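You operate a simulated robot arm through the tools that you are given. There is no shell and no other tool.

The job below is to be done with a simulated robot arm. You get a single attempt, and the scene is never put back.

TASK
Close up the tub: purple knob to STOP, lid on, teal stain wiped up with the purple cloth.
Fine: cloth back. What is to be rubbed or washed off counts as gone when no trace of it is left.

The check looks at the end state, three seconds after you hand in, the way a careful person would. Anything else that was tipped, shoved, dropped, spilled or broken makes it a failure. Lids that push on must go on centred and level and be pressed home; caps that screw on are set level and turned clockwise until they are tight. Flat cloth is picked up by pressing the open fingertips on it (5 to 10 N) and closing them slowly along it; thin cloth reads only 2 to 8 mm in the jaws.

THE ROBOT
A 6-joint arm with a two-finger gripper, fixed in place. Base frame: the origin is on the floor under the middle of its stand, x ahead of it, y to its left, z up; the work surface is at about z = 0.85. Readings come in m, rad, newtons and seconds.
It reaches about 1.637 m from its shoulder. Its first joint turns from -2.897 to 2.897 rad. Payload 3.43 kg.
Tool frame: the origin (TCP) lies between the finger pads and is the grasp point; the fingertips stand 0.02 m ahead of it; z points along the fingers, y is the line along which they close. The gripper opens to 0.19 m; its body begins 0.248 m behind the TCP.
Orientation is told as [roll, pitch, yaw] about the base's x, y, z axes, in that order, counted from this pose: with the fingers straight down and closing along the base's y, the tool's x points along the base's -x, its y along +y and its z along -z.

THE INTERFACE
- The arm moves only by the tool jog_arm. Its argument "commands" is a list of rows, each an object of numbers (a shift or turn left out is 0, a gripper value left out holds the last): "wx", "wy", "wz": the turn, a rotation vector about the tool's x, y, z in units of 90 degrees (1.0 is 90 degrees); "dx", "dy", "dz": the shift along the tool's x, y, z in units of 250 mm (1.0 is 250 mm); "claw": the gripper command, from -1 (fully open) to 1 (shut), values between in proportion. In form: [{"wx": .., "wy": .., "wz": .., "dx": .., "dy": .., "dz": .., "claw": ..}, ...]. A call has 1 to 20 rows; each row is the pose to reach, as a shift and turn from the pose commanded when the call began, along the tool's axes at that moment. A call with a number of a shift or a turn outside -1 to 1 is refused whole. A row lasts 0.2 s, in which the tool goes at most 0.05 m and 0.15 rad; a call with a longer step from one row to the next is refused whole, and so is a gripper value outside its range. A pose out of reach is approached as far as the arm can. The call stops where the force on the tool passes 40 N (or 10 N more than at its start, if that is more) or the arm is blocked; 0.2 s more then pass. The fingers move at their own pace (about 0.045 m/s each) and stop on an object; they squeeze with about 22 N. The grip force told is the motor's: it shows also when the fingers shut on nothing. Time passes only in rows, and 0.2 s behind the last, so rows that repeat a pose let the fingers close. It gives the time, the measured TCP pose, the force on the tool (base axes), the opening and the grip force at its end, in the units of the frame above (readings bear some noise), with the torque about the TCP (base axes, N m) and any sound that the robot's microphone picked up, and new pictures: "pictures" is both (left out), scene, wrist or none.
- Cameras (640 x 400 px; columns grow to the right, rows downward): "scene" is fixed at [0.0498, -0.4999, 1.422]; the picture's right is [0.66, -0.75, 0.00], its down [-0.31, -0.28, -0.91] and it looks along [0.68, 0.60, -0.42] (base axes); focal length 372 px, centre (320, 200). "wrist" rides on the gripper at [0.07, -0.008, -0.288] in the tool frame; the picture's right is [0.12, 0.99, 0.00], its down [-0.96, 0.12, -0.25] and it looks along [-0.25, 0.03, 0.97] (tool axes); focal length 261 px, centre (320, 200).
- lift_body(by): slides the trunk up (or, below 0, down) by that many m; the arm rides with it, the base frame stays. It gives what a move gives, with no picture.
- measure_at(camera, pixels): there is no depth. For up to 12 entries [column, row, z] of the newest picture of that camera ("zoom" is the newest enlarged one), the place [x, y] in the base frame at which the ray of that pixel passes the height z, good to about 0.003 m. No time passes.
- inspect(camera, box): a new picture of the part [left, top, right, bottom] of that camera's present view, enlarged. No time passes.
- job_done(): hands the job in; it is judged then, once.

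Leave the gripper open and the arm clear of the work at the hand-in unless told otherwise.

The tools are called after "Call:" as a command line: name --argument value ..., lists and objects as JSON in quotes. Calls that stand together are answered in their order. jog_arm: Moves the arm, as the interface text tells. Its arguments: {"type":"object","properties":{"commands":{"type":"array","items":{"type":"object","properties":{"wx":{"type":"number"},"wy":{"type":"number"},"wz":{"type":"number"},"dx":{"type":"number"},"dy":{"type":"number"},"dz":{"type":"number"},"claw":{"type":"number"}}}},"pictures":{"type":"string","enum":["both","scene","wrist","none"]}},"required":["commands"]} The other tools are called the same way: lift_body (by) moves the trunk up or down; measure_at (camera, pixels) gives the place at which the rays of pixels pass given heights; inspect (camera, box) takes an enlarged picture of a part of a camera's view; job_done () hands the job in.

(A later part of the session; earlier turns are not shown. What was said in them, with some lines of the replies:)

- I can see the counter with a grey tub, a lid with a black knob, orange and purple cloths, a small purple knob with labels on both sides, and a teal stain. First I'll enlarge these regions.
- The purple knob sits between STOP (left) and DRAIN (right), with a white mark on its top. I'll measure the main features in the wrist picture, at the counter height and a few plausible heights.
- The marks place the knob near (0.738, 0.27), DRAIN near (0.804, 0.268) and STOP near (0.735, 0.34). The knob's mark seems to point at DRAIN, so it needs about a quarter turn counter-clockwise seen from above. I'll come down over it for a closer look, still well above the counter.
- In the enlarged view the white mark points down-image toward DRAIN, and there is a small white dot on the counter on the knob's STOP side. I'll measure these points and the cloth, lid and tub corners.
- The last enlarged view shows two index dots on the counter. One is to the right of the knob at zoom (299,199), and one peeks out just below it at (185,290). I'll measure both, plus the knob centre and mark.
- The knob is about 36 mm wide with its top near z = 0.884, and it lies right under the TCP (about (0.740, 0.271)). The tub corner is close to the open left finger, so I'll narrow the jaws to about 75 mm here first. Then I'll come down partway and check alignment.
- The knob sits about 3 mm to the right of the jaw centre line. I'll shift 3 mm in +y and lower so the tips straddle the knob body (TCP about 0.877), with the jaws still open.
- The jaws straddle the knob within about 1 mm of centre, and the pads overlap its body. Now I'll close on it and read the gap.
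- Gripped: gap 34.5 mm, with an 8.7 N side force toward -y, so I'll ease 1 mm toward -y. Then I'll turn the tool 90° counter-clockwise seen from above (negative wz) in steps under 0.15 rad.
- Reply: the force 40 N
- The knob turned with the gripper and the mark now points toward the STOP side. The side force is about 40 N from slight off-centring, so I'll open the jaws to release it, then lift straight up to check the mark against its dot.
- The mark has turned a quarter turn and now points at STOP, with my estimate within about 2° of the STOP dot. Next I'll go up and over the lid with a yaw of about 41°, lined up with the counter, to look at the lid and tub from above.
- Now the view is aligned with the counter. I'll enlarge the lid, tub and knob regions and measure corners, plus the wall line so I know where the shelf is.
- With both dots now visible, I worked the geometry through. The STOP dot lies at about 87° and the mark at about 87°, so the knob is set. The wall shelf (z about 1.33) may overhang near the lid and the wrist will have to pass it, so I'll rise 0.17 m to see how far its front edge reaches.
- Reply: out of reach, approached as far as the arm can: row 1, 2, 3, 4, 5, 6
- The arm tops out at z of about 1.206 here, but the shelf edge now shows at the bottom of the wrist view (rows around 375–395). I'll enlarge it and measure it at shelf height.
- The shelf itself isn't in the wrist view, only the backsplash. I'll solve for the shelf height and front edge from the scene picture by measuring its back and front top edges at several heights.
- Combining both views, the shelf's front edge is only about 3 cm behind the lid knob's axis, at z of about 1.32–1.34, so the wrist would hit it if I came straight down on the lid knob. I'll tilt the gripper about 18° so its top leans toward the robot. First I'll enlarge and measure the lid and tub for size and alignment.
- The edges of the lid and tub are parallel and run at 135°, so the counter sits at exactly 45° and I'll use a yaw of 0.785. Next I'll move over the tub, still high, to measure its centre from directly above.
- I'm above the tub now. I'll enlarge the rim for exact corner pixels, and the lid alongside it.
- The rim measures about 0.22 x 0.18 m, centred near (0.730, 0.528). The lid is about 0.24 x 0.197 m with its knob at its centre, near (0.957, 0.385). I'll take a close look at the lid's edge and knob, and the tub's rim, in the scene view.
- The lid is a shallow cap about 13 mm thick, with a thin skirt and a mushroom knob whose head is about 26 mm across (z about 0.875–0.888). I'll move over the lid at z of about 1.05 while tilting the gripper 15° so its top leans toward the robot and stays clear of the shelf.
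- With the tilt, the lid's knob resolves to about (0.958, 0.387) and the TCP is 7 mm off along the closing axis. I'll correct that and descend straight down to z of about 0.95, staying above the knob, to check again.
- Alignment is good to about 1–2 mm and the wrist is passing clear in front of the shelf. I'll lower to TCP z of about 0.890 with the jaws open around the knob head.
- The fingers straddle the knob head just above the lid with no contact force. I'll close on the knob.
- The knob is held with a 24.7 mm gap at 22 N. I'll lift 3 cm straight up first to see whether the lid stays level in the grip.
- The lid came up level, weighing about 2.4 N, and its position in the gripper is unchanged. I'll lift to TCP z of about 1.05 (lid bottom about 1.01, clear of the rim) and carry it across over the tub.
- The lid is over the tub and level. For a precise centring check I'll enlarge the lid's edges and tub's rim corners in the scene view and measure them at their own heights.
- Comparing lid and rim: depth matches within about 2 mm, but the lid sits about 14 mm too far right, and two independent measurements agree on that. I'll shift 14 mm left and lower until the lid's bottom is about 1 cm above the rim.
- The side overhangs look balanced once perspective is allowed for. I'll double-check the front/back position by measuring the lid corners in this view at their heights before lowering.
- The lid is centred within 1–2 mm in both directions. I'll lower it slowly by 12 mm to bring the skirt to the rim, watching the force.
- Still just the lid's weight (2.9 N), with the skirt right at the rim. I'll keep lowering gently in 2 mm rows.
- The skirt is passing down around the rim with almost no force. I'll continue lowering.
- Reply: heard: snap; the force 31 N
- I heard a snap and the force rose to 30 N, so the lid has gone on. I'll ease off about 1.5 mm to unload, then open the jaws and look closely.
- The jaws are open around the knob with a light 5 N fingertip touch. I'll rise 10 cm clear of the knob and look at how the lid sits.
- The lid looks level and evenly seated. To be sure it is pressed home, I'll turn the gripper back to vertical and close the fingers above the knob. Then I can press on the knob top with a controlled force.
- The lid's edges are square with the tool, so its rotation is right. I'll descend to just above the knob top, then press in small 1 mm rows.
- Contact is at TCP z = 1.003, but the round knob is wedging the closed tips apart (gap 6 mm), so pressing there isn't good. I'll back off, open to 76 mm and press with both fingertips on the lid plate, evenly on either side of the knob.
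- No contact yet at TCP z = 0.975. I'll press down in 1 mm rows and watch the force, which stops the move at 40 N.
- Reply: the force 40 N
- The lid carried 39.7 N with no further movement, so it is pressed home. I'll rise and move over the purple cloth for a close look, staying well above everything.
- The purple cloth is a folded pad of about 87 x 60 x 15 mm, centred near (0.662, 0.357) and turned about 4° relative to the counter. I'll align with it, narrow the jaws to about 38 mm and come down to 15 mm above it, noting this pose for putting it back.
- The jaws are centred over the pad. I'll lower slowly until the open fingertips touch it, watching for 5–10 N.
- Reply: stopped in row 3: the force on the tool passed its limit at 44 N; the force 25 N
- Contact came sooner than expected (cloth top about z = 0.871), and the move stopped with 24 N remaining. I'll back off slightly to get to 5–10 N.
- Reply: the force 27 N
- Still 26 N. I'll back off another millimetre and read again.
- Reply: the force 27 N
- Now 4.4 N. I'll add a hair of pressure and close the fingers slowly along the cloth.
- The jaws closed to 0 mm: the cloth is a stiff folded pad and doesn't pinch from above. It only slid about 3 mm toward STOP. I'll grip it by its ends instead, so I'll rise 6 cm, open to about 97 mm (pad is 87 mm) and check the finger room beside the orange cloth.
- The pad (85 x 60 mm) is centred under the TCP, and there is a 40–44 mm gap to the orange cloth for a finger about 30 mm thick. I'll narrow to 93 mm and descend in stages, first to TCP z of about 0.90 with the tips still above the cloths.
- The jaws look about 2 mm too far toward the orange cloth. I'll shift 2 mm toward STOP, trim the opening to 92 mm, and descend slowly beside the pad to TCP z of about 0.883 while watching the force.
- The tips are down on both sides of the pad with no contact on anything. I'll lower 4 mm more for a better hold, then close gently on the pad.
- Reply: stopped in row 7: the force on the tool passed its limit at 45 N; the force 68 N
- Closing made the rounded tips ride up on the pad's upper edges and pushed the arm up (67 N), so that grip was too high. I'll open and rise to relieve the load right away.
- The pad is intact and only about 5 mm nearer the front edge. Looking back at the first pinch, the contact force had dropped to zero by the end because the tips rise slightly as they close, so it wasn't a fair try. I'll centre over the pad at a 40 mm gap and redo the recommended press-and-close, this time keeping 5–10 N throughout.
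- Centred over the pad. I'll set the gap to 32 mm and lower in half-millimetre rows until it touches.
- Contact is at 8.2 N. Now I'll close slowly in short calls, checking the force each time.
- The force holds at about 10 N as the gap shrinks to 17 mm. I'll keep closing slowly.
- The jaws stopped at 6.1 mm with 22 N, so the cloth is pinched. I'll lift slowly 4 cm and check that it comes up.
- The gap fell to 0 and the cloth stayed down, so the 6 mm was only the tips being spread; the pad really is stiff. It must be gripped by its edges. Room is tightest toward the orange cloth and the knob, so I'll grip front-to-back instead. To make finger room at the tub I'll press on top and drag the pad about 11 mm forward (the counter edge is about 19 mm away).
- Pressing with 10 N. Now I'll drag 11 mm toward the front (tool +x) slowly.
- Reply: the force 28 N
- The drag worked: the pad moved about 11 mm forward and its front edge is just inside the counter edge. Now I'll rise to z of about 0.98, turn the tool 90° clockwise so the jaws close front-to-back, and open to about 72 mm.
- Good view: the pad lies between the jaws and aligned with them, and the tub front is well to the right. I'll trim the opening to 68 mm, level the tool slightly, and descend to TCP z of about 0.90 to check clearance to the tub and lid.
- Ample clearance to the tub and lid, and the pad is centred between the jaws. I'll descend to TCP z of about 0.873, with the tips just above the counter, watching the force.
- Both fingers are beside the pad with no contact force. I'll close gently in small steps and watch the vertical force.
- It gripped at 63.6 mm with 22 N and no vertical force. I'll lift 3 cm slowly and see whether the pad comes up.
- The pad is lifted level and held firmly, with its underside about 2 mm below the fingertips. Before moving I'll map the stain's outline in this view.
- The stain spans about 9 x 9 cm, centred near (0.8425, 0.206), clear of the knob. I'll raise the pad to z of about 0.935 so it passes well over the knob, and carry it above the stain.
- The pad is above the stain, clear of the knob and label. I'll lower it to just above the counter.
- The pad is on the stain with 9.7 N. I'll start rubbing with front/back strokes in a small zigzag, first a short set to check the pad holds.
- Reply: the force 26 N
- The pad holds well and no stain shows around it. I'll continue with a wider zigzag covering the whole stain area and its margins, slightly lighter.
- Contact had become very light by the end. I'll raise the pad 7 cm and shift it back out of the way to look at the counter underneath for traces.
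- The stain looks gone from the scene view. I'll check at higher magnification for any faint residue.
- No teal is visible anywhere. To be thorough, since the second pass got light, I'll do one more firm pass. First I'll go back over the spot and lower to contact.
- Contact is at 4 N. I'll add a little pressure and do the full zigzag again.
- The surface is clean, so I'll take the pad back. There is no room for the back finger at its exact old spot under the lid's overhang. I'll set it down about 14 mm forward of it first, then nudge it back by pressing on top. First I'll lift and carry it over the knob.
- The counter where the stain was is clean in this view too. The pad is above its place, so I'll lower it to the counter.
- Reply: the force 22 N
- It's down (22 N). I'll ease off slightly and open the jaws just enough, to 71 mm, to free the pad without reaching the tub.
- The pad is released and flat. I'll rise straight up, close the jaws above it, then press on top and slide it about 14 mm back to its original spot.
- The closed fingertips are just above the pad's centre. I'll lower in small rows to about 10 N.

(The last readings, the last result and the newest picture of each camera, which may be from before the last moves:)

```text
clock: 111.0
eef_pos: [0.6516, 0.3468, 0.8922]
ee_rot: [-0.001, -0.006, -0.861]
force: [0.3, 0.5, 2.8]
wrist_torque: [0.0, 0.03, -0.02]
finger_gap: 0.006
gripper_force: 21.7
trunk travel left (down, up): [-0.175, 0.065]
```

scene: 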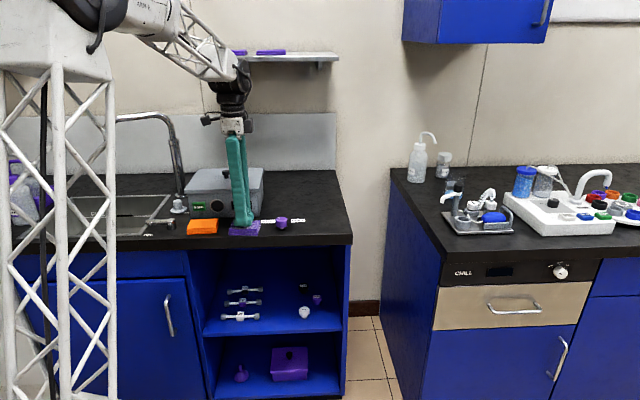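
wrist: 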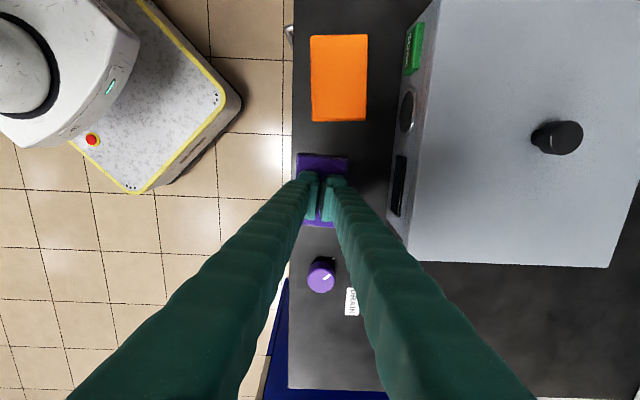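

Contact has started. I'll press a touch more and slide the pad 14 mm back toward the tub.

Call:
jog_arm --commands '[{"dz": 0.002, "claw": 1.0}, {"dz": 0.002, "claw": 1.0}, {"dx": 0.002, "dy": 0.01, "dz": 0.002, "claw": 1.0}, {"dx": 0.003, "dy": 0.02, "dz": 0.002, "claw": 1.0}, {"dx": 0.005, "dy": 0.03, "dz": 0.002, "claw": 1.0}, {"dx": 0.006, "dy": 0.04, "dz": 0.002, "claw": 1.0}, {"dx": 0.008, "dy": 0.05, "dz": 0.002, "claw": 1.0}, {"dx": 0.008, "dy": 0.056, "dz": 0.002, "claw": 1.0}, {"dx": 0.008, "dy": 0.056, "dz": 0.002, "claw": 1.0}]'

Call:
inspect --camera "wrist" --box '[220, 110, 420, 250]'

Call:
inspect --camera "scene" --box '[195, 165, 295, 245]'

```text
clock: 113.0
eef_pos: [0.6604, 0.3561, 0.8907]
ee_rot: [0.002, -0.005, -0.862]
force: [-3.8, -3.7, 15.8]
wrist_torque: [-0.05, 0.1, -0.02]
finger_gap: 0.0063
gripper_force: 21.8
trunk travel left (down, up): [-0.175, 0.065]
```

scene: 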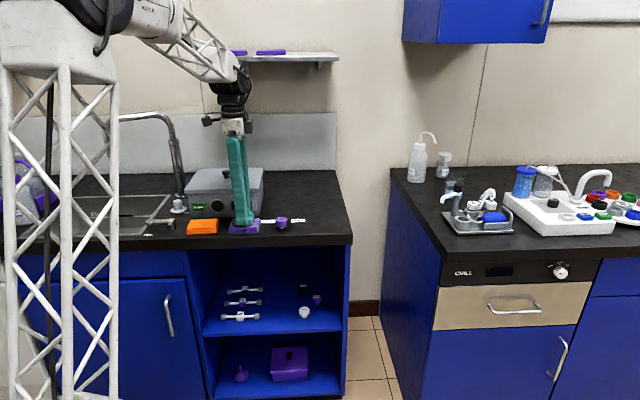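
wrist: 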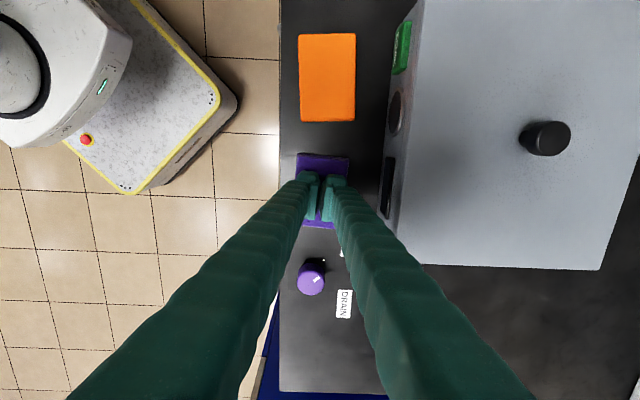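

```text
2.86 times, centred on (320, 180) of wrist
```

zoom: 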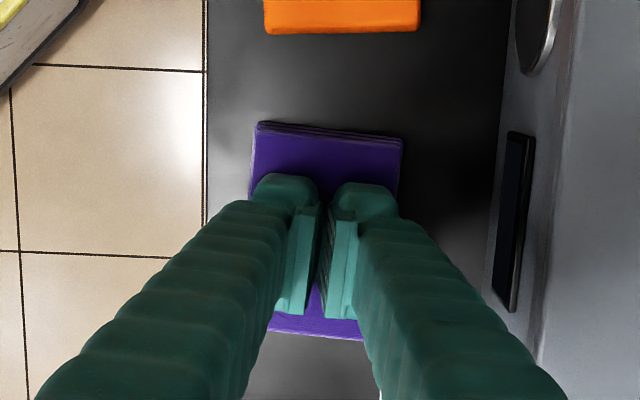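

```text
5.00 times, centred on (245, 205) of scene
```

zoom: 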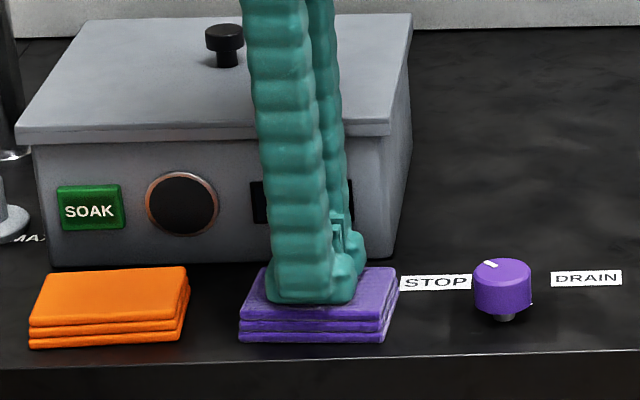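

In the scene picture the pad's corners are within half a pixel (1–2 mm) of where they were at the start. I'll lift off straight up, open the gripper, and back off to a clear position for a final check.

Call:
jog_arm --commands '[{"dz": -0.02, "claw": 1.0}, {"dz": -0.1, "claw": 1.0}, {"dz": -0.25, "claw": 1.0}, {"dz": -0.4, "claw": 0.6}, {"dz": -0.55, "claw": 0.2}, {"dz": -0.7, "claw": 0.2}, {"dz": -0.85, "claw": 0.2}, {"dz": -0.95, "claw": 0.2}, {"dz": -0.95, "claw": 0.2}]'

Call:
inspect --camera "scene" --box '[170, 150, 350, 262]'

Call:
inspect --camera "wrist" --box '[220, 100, 420, 340]'

```text
clock: 115.0
eef_pos: [0.659, 0.3585, 1.1277]
ee_rot: [0.0, -0.006, -0.86]
force: [-0.4, 1.0, -0.2]
wrist_torque: [0.01, -0.01, -0.03]
finger_gap: 0.0759
gripper_force: 0.0
trunk travel left (down, up): [-0.175, 0.065]
```

scene: 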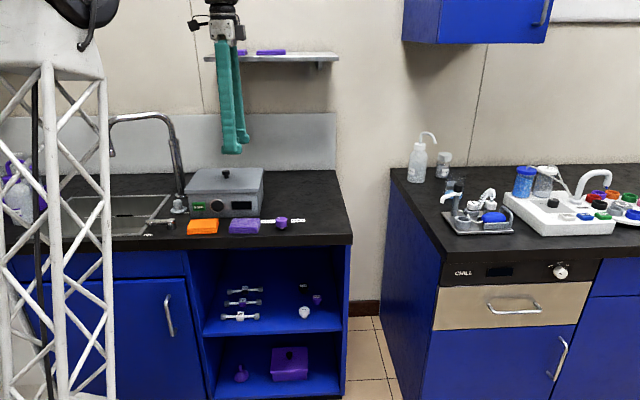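
wrist: 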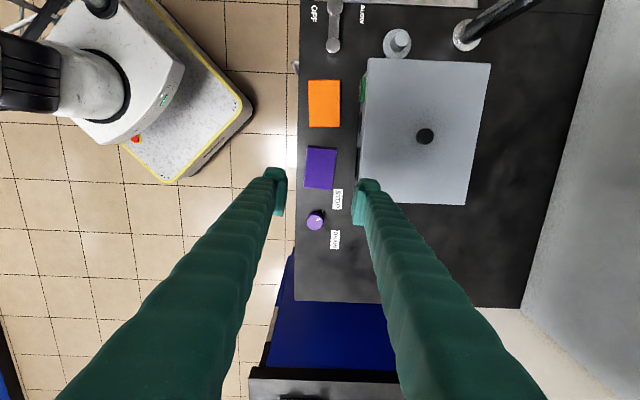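

```text
3.56 times, centred on (260, 206) of scene
```

zoom: 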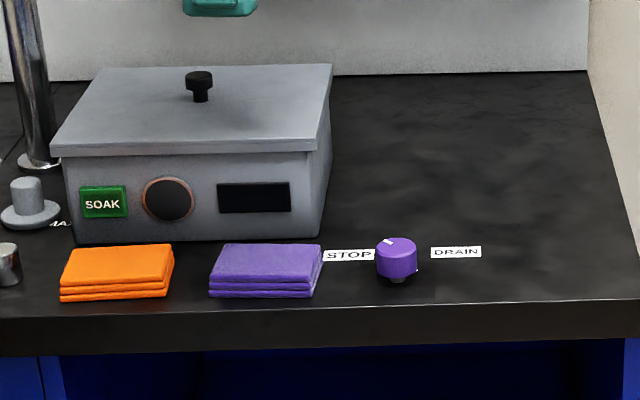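

```text
1.67 times, centred on (320, 220) of wrist
```

zoom: 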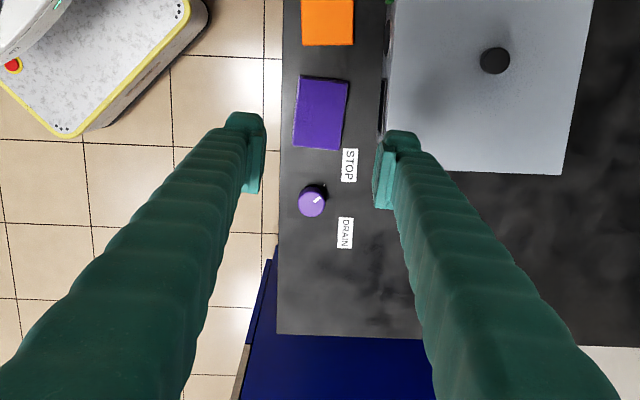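

Everything looks in place. I'll return to roughly the starting pose with the gripper fully open, and use that view to check the wiped area, the knob mark and the lid one last time.

Call:
jog_arm --commands '[{"dx": -0.07, "dy": -0.03, "dz": -0.04, "wz": -0.07, "claw": -0.2}, {"dx": -0.14, "dy": -0.06, "dz": -0.08, "wz": -0.15, "claw": -0.6}, {"dx": -0.21, "dy": -0.09, "dz": -0.12, "wz": -0.23, "claw": -1}, {"dx": -0.28, "dy": -0.12, "dz": -0.16, "wz": -0.31, "claw": -1}, {"dx": -0.35, "dy": -0.15, "dz": -0.2, "wz": -0.39, "claw": -1}, {"dx": -0.42, "dy": -0.18, "dz": -0.24, "wz": -0.47, "claw": -1}, {"dx": -0.49, "dy": -0.21, "dz": -0.27, "wz": -0.547, "claw": -1}, {"dx": -0.531, "dy": -0.238, "dz": -0.285, "wz": -0.547, "claw": -1}, {"dx": -0.531, "dy": -0.238, "dz": -0.285, "wz": -0.547, "claw": -1}]'

Call:
inspect --camera "wrist" --box '[260, 120, 420, 270]'

Call:
inspect --camera "wrist" --box '[290, 160, 370, 215]'

Call:
inspect --camera "scene" --box '[180, 155, 275, 215]'

Call:
inspect --camera "scene" --box '[265, 205, 345, 245]'

```text
clock: 117.0
eef_pos: [0.7018, 0.2177, 1.2006]
ee_rot: [-0.003, -0.003, -0.001]
force: [0.2, -0.9, -0.1]
wrist_torque: [0.01, 0.02, -0.02]
finger_gap: 0.1898
gripper_force: 0.1
trunk travel left (down, up): [-0.175, 0.065]
```

scene: 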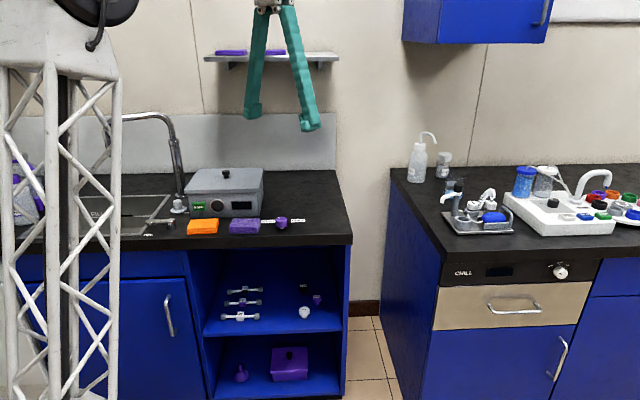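
wrist: 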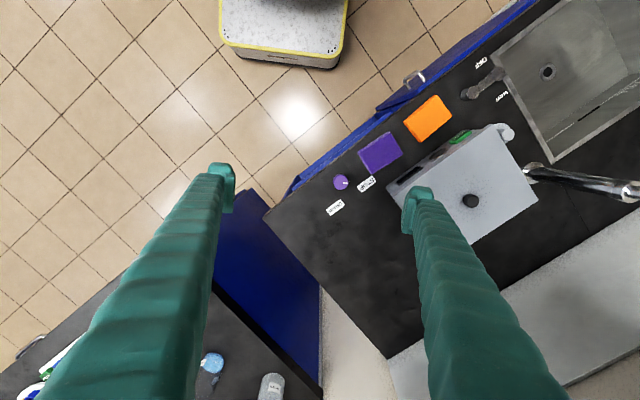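

```text
2.67 times, centred on (340, 195) of wrist
```

zoom: 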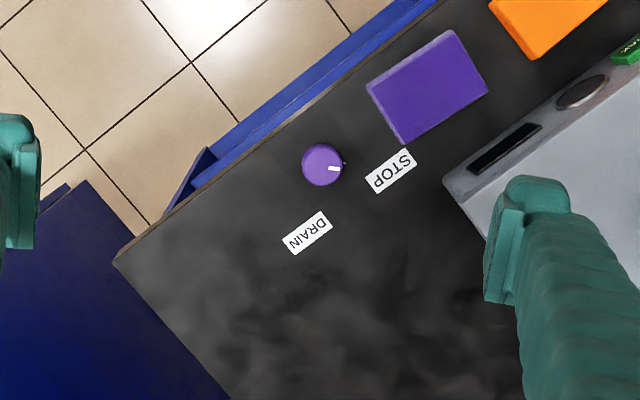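

```text
7.27 times, centred on (330, 188) of wrist
```

zoom: 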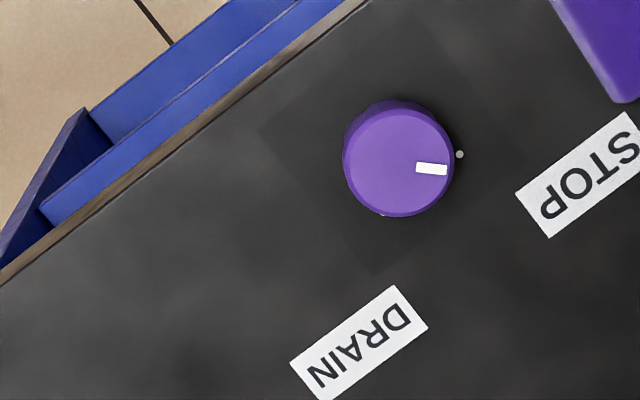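

```text
6.67 times, centred on (228, 185) of scene
```

zoom: 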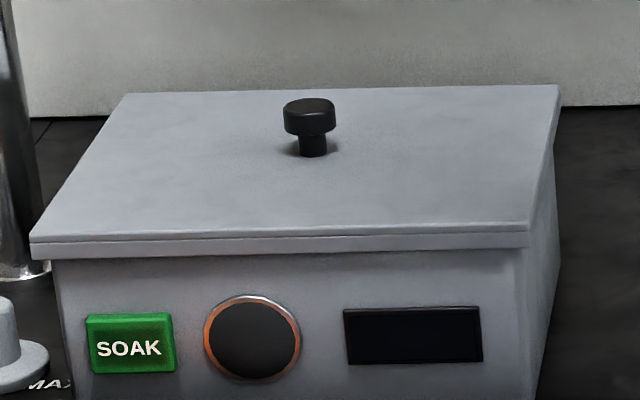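

```text
8.00 times, centred on (305, 225) of scene
```

zoom: 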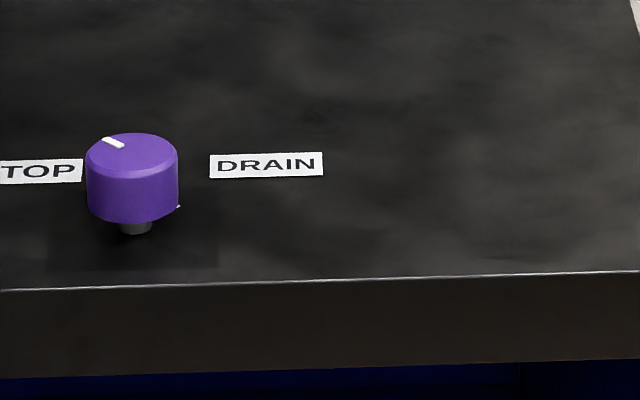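

Final check: the knob's mark points at the STOP dot, and the lid is centred, level and snapped on. No teal trace is left, and the purple pad is back in its place. The orange cloth and everything else look unmoved. The arm is clear with the gripper open, so I'm handing in.

Call:
job_done

```text
The job is handed in.
```

I've handed the job in. All three parts were done, and the end state looked right in the last pictures; I haven't been told how it was judged.

- **Knob:** the purple knob is turned to STOP, with its mark within a few degrees of the STOP dot.
- **Lid:** it snapped onto the tub, sits centred and level, and held a 40 N press without moving further.
- **Stain:** the teal stain is gone. I rubbed it several times with the purple cloth, and no trace shows in close-ups from either camera.
- **Cloth:** the purple cloth is back within about 2 mm of where it started. It was a stiff folded pad that wouldn't pinch from above, so I slid it a little and gripped it by its edges.

The orange cloth and everything else look unmoved. The arm is back near its starting pose with the gripper fully open.
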